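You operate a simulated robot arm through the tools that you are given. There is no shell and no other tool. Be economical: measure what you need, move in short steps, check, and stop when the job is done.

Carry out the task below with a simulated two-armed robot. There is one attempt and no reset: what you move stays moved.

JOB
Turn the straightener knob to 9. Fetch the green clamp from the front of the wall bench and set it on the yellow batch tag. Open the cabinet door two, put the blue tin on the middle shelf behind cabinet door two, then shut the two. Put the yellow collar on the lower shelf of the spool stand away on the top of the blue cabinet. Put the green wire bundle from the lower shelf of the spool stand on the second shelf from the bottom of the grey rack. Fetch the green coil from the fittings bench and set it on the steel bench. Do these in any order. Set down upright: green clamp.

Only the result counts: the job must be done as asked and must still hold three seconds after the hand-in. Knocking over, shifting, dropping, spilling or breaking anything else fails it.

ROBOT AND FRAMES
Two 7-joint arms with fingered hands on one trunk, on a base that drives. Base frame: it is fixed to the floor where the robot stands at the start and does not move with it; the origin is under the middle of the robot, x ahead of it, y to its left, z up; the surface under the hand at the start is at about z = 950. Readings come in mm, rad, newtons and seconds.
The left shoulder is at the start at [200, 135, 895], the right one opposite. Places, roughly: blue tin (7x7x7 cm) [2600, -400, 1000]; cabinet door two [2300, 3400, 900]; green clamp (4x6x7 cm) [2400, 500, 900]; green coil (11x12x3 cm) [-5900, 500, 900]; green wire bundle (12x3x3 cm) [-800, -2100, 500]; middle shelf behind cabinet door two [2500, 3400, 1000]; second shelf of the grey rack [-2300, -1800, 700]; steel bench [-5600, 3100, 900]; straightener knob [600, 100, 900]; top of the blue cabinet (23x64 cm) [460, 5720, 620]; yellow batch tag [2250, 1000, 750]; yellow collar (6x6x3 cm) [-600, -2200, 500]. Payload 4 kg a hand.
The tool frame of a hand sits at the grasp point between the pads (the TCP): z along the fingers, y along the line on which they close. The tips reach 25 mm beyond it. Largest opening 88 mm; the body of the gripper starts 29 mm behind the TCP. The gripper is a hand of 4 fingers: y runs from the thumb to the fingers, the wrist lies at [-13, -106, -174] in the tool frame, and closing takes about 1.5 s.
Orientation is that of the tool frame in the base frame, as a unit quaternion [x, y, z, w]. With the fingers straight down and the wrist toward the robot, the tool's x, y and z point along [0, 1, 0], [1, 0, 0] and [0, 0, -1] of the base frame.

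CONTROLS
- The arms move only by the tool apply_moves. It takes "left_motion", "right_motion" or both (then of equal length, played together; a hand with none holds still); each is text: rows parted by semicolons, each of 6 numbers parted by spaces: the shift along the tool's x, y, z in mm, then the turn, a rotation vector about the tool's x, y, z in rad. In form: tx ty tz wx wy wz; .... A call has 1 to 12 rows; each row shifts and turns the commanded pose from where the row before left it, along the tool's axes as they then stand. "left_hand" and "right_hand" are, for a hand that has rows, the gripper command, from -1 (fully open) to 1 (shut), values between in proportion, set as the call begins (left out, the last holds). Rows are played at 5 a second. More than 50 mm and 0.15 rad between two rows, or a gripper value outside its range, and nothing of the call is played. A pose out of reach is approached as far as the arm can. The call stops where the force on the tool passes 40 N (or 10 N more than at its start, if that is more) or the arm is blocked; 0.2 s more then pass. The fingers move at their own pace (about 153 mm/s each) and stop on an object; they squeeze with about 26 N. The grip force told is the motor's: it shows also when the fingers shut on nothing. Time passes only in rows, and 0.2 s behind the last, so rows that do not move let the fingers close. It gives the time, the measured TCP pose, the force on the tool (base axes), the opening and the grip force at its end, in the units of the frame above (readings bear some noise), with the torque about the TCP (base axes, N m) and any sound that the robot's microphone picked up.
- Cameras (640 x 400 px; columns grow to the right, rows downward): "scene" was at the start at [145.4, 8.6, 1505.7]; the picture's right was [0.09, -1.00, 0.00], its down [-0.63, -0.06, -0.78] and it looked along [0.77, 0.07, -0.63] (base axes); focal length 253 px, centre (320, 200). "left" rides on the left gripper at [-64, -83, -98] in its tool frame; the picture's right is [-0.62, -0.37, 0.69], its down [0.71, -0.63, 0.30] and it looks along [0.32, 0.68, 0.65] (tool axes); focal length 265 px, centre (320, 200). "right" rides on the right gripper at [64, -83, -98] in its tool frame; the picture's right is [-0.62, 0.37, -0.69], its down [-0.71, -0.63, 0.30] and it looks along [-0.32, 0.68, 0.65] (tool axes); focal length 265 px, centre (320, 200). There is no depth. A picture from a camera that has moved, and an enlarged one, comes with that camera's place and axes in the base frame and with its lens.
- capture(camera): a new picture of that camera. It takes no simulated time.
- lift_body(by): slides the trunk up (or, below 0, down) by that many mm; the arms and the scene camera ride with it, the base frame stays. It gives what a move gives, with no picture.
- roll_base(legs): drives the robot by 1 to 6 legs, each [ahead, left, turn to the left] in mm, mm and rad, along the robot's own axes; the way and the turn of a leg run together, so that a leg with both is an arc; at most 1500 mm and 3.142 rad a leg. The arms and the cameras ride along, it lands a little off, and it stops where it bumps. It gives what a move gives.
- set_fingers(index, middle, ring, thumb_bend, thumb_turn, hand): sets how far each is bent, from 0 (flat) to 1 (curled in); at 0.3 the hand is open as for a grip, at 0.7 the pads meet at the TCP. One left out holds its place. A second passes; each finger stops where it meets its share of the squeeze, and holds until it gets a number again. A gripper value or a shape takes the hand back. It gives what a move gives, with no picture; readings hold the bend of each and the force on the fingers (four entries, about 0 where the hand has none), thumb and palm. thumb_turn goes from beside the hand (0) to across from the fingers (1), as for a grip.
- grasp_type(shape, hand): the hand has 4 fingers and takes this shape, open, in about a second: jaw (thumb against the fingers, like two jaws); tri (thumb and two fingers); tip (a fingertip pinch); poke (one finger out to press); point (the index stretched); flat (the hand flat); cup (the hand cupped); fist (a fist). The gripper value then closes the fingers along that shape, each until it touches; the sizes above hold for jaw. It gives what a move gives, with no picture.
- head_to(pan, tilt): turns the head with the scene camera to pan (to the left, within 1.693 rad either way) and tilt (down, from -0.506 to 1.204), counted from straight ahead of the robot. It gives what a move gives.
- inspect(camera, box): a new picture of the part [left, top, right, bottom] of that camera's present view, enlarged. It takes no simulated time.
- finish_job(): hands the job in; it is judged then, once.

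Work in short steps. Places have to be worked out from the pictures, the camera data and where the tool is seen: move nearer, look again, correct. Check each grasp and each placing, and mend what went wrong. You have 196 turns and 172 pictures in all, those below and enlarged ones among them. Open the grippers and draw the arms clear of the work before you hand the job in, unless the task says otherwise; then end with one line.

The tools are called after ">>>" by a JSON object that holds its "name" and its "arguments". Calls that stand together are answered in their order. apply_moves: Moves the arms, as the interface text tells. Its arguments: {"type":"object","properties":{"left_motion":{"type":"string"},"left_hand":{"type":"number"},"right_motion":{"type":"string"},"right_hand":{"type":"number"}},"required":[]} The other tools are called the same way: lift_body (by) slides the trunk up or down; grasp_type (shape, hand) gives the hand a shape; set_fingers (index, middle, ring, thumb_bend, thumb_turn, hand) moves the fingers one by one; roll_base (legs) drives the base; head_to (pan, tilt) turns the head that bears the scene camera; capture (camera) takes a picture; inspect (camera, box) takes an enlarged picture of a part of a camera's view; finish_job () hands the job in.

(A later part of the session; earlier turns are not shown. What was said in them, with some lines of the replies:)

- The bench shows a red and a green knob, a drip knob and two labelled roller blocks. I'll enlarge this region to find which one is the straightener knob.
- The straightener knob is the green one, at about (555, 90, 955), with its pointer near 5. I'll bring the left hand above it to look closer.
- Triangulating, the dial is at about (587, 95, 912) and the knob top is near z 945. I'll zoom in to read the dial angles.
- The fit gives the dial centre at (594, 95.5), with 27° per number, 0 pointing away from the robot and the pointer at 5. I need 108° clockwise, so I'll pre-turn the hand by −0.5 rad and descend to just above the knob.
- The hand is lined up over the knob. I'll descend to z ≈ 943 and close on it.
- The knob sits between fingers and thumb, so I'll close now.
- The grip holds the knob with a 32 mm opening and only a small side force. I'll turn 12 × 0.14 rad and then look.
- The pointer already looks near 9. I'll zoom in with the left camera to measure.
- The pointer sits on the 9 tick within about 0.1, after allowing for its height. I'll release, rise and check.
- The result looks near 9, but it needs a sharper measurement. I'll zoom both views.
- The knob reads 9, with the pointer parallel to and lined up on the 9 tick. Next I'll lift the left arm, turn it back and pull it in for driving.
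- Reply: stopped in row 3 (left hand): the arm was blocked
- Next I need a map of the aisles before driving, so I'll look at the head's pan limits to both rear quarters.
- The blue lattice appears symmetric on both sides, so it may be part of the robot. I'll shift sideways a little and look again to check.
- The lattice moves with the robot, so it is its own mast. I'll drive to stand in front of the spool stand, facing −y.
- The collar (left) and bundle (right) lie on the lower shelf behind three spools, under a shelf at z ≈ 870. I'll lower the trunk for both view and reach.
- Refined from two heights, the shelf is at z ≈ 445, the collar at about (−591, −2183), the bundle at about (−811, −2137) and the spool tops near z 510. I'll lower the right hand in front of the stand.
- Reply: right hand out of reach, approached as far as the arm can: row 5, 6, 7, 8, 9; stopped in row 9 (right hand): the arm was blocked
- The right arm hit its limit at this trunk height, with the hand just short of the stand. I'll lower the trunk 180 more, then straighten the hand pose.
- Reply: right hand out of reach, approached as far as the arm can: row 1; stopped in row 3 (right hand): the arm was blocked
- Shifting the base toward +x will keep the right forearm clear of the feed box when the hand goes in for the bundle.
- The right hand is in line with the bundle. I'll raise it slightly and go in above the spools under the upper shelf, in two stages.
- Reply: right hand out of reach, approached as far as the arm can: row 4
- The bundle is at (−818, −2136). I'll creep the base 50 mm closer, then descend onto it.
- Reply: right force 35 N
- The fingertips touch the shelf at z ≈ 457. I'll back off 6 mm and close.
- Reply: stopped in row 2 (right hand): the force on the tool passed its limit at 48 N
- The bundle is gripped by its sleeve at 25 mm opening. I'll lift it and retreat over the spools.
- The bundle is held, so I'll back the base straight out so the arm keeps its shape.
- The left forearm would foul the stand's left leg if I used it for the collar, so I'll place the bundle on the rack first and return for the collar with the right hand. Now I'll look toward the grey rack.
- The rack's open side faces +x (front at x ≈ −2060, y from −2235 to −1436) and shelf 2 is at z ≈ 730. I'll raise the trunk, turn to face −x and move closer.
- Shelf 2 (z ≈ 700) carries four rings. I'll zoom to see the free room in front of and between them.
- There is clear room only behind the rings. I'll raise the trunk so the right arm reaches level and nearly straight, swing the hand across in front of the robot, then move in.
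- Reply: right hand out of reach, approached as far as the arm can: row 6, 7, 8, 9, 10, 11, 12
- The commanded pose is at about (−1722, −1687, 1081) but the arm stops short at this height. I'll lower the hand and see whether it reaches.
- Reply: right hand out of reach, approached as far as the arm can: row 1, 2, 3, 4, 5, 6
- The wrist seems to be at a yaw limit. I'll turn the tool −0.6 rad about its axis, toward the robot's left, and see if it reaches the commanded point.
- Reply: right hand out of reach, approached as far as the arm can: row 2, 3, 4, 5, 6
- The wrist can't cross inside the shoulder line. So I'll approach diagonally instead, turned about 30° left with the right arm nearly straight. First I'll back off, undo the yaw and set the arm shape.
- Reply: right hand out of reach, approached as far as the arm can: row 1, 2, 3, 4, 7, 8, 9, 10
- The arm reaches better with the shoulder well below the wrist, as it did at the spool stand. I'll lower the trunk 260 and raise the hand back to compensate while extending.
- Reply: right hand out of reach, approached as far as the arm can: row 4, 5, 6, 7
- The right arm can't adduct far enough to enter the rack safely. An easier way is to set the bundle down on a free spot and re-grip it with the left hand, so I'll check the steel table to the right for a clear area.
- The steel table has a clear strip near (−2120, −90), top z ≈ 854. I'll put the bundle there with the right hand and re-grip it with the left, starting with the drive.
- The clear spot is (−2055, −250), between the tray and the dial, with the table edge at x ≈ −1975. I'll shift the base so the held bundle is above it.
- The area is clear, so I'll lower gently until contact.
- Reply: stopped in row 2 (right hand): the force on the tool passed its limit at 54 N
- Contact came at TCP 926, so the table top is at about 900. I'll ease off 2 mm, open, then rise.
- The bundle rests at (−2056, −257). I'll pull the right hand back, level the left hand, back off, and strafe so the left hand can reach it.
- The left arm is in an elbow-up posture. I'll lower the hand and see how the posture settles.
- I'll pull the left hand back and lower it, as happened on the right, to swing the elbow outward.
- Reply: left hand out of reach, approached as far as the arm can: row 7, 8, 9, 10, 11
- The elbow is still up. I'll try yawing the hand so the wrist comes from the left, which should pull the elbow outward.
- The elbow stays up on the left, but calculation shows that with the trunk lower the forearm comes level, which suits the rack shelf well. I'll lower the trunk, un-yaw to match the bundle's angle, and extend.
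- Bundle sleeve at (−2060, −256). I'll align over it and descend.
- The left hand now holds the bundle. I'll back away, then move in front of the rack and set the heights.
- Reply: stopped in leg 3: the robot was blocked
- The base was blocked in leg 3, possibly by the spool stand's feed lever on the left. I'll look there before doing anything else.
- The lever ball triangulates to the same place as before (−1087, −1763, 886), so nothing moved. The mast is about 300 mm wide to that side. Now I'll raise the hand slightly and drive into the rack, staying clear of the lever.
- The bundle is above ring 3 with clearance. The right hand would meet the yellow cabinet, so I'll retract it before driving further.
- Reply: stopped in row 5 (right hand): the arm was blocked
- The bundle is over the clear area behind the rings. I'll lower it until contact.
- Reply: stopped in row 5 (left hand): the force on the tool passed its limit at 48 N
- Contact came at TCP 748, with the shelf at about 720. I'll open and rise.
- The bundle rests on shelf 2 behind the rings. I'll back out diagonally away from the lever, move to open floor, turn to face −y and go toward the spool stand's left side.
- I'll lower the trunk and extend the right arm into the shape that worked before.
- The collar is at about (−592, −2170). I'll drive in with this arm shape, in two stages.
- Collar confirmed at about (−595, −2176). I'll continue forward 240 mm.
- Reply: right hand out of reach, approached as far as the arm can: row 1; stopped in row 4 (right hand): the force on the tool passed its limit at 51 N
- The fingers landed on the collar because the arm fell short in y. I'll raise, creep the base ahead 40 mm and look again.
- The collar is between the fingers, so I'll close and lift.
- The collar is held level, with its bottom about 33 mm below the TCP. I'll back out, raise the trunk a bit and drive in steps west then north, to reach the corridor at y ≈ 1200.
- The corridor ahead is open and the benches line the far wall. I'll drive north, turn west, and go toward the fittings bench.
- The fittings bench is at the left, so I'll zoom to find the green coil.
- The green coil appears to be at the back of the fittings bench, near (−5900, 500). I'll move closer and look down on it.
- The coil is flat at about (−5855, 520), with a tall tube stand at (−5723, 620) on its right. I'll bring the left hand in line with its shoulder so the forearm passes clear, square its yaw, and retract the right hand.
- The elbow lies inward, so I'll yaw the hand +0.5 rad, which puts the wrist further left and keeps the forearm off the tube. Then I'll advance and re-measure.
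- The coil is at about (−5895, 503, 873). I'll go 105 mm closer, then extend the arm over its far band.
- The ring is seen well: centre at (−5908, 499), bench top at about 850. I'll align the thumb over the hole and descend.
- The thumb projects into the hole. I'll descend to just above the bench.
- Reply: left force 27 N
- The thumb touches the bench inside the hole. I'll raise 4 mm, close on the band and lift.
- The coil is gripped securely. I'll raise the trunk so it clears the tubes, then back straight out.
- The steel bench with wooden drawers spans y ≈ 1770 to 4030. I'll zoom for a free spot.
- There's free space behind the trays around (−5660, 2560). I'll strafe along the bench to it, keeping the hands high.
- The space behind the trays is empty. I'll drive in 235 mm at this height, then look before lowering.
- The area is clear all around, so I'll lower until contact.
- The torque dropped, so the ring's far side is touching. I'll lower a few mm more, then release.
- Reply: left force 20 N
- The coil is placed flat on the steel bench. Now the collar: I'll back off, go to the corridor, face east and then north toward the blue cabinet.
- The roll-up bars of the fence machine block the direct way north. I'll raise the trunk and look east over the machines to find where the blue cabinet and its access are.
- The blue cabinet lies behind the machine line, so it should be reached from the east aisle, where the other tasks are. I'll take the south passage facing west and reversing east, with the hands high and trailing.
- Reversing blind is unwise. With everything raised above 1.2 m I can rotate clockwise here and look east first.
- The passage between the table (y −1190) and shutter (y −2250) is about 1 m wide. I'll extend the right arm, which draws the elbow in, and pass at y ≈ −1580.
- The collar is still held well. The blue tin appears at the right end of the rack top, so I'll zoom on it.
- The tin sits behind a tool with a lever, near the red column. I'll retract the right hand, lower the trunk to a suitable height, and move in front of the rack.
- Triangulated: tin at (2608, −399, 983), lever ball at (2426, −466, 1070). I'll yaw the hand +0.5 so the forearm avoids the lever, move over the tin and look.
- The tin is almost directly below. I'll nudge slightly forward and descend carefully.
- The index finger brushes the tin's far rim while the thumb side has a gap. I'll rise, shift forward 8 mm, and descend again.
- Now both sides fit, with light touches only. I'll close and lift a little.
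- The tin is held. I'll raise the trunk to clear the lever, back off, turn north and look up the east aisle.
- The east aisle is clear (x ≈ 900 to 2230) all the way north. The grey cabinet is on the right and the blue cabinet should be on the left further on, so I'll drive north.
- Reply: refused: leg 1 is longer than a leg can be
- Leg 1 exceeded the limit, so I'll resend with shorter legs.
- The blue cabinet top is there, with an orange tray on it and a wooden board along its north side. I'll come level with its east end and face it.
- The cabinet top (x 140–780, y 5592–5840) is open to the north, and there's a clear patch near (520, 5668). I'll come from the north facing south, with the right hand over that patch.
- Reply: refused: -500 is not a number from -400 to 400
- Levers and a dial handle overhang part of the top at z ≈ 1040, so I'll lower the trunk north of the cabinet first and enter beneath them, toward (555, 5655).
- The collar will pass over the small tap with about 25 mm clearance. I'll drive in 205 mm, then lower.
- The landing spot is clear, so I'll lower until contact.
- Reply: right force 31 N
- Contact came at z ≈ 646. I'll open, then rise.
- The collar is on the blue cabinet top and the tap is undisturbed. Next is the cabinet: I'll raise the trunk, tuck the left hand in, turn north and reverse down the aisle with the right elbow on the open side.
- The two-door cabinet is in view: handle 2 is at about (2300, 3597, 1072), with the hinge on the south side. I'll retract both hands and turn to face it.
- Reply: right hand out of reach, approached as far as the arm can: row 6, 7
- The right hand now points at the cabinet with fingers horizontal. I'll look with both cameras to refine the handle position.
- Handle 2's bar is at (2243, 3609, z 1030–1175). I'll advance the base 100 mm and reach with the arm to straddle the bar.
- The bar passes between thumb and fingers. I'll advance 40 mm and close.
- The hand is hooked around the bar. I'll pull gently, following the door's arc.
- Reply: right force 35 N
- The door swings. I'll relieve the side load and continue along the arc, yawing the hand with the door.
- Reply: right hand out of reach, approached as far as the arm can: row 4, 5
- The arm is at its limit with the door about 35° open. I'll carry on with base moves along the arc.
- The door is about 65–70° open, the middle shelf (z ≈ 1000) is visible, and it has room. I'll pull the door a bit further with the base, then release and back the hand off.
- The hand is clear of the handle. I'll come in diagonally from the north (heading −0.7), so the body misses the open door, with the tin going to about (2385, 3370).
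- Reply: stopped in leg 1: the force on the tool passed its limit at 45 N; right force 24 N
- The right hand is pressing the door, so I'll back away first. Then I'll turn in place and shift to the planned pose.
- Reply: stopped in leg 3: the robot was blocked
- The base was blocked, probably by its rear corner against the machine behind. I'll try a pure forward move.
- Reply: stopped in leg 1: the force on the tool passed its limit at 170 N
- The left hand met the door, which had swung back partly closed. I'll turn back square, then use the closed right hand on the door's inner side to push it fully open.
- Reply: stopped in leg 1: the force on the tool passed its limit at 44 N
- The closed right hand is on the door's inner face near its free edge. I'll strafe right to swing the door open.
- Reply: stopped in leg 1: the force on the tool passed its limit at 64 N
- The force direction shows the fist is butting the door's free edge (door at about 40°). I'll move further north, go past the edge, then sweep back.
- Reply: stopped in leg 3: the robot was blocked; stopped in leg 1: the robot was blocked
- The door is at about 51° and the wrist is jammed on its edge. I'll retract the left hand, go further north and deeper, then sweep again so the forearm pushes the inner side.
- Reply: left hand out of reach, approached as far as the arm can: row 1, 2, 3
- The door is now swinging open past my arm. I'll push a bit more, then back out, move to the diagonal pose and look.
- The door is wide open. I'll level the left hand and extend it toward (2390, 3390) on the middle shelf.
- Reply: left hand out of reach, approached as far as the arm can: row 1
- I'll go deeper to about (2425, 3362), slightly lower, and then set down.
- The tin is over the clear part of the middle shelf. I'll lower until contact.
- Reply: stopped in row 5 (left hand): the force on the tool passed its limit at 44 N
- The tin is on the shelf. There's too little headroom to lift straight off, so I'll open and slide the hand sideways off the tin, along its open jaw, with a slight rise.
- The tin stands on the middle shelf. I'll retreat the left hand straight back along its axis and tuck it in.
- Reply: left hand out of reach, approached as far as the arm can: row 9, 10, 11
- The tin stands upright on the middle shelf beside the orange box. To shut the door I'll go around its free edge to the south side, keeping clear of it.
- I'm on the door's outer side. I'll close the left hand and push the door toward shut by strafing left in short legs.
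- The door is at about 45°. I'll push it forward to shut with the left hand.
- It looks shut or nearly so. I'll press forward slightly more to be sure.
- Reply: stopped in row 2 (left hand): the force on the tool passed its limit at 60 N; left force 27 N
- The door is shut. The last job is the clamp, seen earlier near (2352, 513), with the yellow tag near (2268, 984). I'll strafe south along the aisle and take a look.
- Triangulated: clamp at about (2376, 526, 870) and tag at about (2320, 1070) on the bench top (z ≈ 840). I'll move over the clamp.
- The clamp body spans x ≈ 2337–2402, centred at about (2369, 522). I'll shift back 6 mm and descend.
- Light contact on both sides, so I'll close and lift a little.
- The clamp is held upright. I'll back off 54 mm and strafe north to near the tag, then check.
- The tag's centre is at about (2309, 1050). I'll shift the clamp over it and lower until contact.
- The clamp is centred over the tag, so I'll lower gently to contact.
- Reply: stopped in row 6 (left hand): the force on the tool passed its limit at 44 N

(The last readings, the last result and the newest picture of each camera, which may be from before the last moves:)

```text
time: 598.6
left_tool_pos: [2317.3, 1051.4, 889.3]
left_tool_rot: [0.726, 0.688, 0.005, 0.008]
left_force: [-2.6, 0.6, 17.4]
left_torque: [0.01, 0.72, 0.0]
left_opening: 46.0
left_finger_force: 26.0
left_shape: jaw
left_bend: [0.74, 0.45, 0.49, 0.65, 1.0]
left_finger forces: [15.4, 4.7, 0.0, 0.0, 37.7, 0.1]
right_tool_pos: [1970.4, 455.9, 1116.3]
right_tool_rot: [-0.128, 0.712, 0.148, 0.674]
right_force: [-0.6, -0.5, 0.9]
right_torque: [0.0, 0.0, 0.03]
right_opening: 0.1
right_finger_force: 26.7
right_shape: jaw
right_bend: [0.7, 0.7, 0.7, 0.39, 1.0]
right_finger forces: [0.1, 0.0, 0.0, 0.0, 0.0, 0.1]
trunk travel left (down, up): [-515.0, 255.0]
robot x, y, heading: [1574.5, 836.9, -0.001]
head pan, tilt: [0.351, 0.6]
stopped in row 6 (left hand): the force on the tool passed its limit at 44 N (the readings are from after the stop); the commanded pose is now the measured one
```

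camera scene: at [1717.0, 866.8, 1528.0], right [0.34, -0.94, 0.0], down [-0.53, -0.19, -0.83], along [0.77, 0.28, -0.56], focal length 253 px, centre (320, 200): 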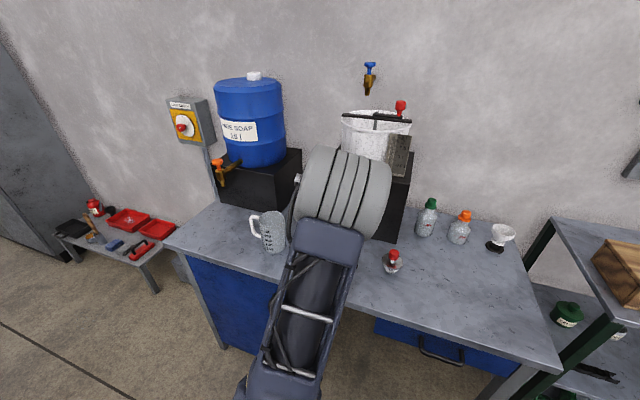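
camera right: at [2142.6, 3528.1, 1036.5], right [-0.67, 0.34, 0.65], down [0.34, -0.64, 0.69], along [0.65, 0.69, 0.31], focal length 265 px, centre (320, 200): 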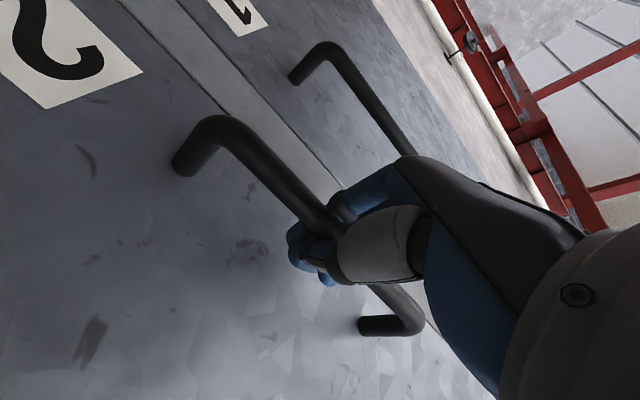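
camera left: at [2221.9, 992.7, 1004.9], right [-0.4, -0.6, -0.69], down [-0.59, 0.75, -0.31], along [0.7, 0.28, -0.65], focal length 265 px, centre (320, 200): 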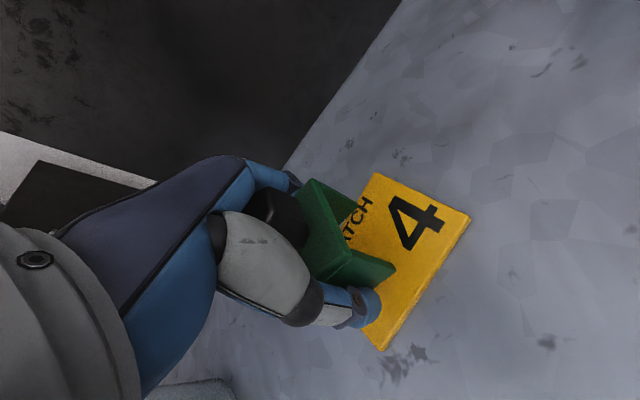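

Contact at z ≈ 889. I'll release and rise straight up.

>>> {"name": "apply_moves", "arguments": {"left_motion": "0 0 -2 -0.01 0 0;0 0 0 0 0 0;0 0 0 0 0 0;0 0 0 0 0 0;0 0 0 0 0 0;0 0 -15 0 0 0;0 0 -30 0 0 0;0 0 -40 0 0 0;0 0 -40 0 0 0", "left_hand": -1}}

>>> {"name": "capture", "arguments": {"camera": "left"}}

```text
time: 600.6
left_tool_pos: [2313.8, 1053.7, 1015.0]
left_tool_rot: [0.726, 0.688, 0.007, 0.01]
left_force: [-0.7, 0.6, -0.7]
left_torque: [-0.03, 0.01, 0.03]
left_opening: 87.5
left_finger_force: 0.1
left_shape: jaw
left_bend: [0.3, 0.3, 0.3, 0.3, 0.98]
left_finger forces: [0.0, 0.0, 0.0, 0.0, 0.0, 0.0]
right_tool_pos: [1970.8, 457.0, 1115.5]
right_tool_rot: [-0.129, 0.712, 0.147, 0.675]
right_force: [0.5, 0.0, -0.5]
right_torque: [0.01, 0.0, 0.02]
right_opening: 0.0
right_finger_force: 25.7
right_shape: jaw
right_bend: [0.7, 0.7, 0.7, 0.39, 1.0]
right_finger forces: [0.0, 0.0, 0.0, 0.0, 0.1, 0.1]
trunk travel left (down, up): [-515.0, 255.0]
robot x, y, heading: [1575.1, 837.3, 0.004]
head pan, tilt: [0.351, 0.6]
```

```text
1 pictures are left
camera left: at [2223.9, 995.4, 1112.4], right [-0.38, -0.6, -0.7], down [-0.58, 0.75, -0.32], along [0.72, 0.28, -0.64], focal length 265 px, centre (320, 200)
```

left: 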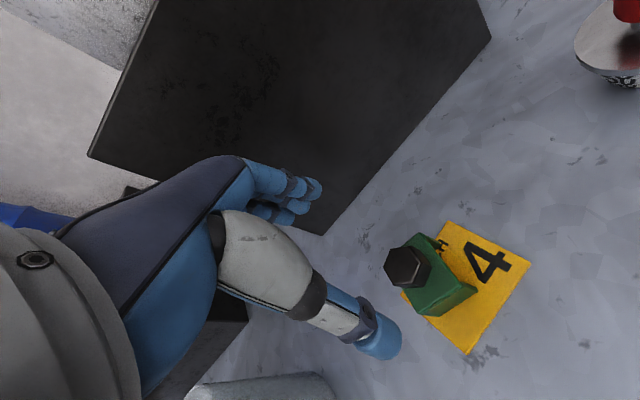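

The clamp stands upright on the tag. I'll rise, back the base away, open the right hand, and use the last picture for a final check.

>>> {"name": "apply_moves", "arguments": {"left_motion": "0 0 -30 0 0 0;0 0 -30 0 0 0;0 0 0 0 0 0;0 0 0 0 0 0;0 0 0 0 0 0;0 0 0 0 0 0", "right_motion": "0 0 0 0 0 0;0 0 0 0 0 0;0 0 0 0 0 0;0 0 0 0 0 0;0 0 0 0 0 0;0 0 0 0 0 0", "right_hand": -1}}

>>> {"name": "roll_base", "arguments": {"legs": [[-180, 0, 0]]}}

>>> {"name": "inspect", "arguments": {"camera": "left", "box": [340, 60, 640, 260]}}

```text
time: 602.0
left_tool_pos: [2310.8, 1052.4, 1077.3]
left_tool_rot: [0.727, 0.687, 0.008, 0.011]
left_force: [0.6, 0.0, -1.0]
left_torque: [0.02, -0.01, 0.02]
left_opening: 87.7
left_finger_force: 0.0
left_shape: jaw
left_bend: [0.3, 0.3, 0.3, 0.3, 0.98]
left_finger forces: [0.1, 0.1, 0.0, 0.0, 0.1, 0.0]
right_tool_pos: [1969.4, 456.1, 1115.9]
right_tool_rot: [-0.128, 0.712, 0.147, 0.675]
right_force: [-0.5, -0.2, 0.2]
right_torque: [0.01, -0.02, 0.02]
right_opening: 87.6
right_finger_force: 0.1
right_shape: jaw
right_bend: [0.3, 0.3, 0.3, 0.3, 0.98]
right_finger forces: [0.0, 0.0, 0.0, 0.1, 0.1, 0.0]
trunk travel left (down, up): [-515.0, 255.0]
robot x, y, heading: [1571.5, 838.4, -0.001]
head pan, tilt: [0.351, 0.6]
```

```text
time: 603.5
left_tool_pos: [2127.7, 1051.4, 1077.1]
left_tool_rot: [0.726, 0.687, 0.008, 0.011]
left_force: [-0.3, -0.3, -0.4]
left_torque: [0.03, -0.01, -0.04]
left_opening: 88.0
left_finger_force: 0.0
left_shape: jaw
left_bend: [0.3, 0.3, 0.3, 0.3, 0.98]
left_finger forces: [0.1, 0.0, 0.1, 0.1, 0.1, 0.0]
right_tool_pos: [1785.9, 456.5, 1116.6]
right_tool_rot: [-0.129, 0.712, 0.147, 0.674]
right_force: [0.1, -0.1, 0.2]
right_torque: [-0.01, -0.02, 0.01]
right_opening: 87.6
right_finger_force: 0.1
right_shape: jaw
right_bend: [0.3, 0.3, 0.3, 0.3, 0.98]
right_finger forces: [0.1, 0.1, 0.0, 0.0, 0.0, 0.0]
trunk travel left (down, up): [-515.0, 255.0]
robot x, y, heading: [1390.2, 833.7, -0.003]
head pan, tilt: [0.351, 0.6]
```

```text
2.00 times, centred on (490, 160) of left
camera zoom: at [2036.8, 994.8, 1173.6], right [-0.38, -0.6, -0.7], down [-0.58, 0.75, -0.32], along [0.72, 0.28, -0.64], focal length 531 px, centre (-20, 280)
```

zoom: 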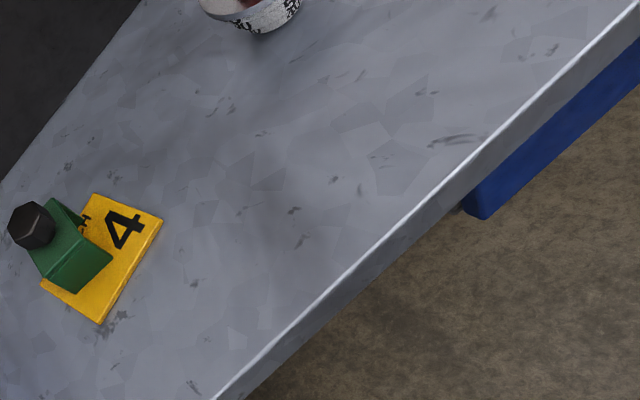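

The clamp stands upright on the yellow tag, all the placements are done, both grippers are open and the arms are clear. I'm handing the job in.

>>> {"name": "finish_job", "arguments": {}}

```text
The job is handed in.
```

All six tasks were carried out and the job is handed in: the straightener knob is at 9, the clamp stands upright on the yellow tag, the tin is on the middle shelf with door two shut, and the collar, wire bundle and coil are in their places.
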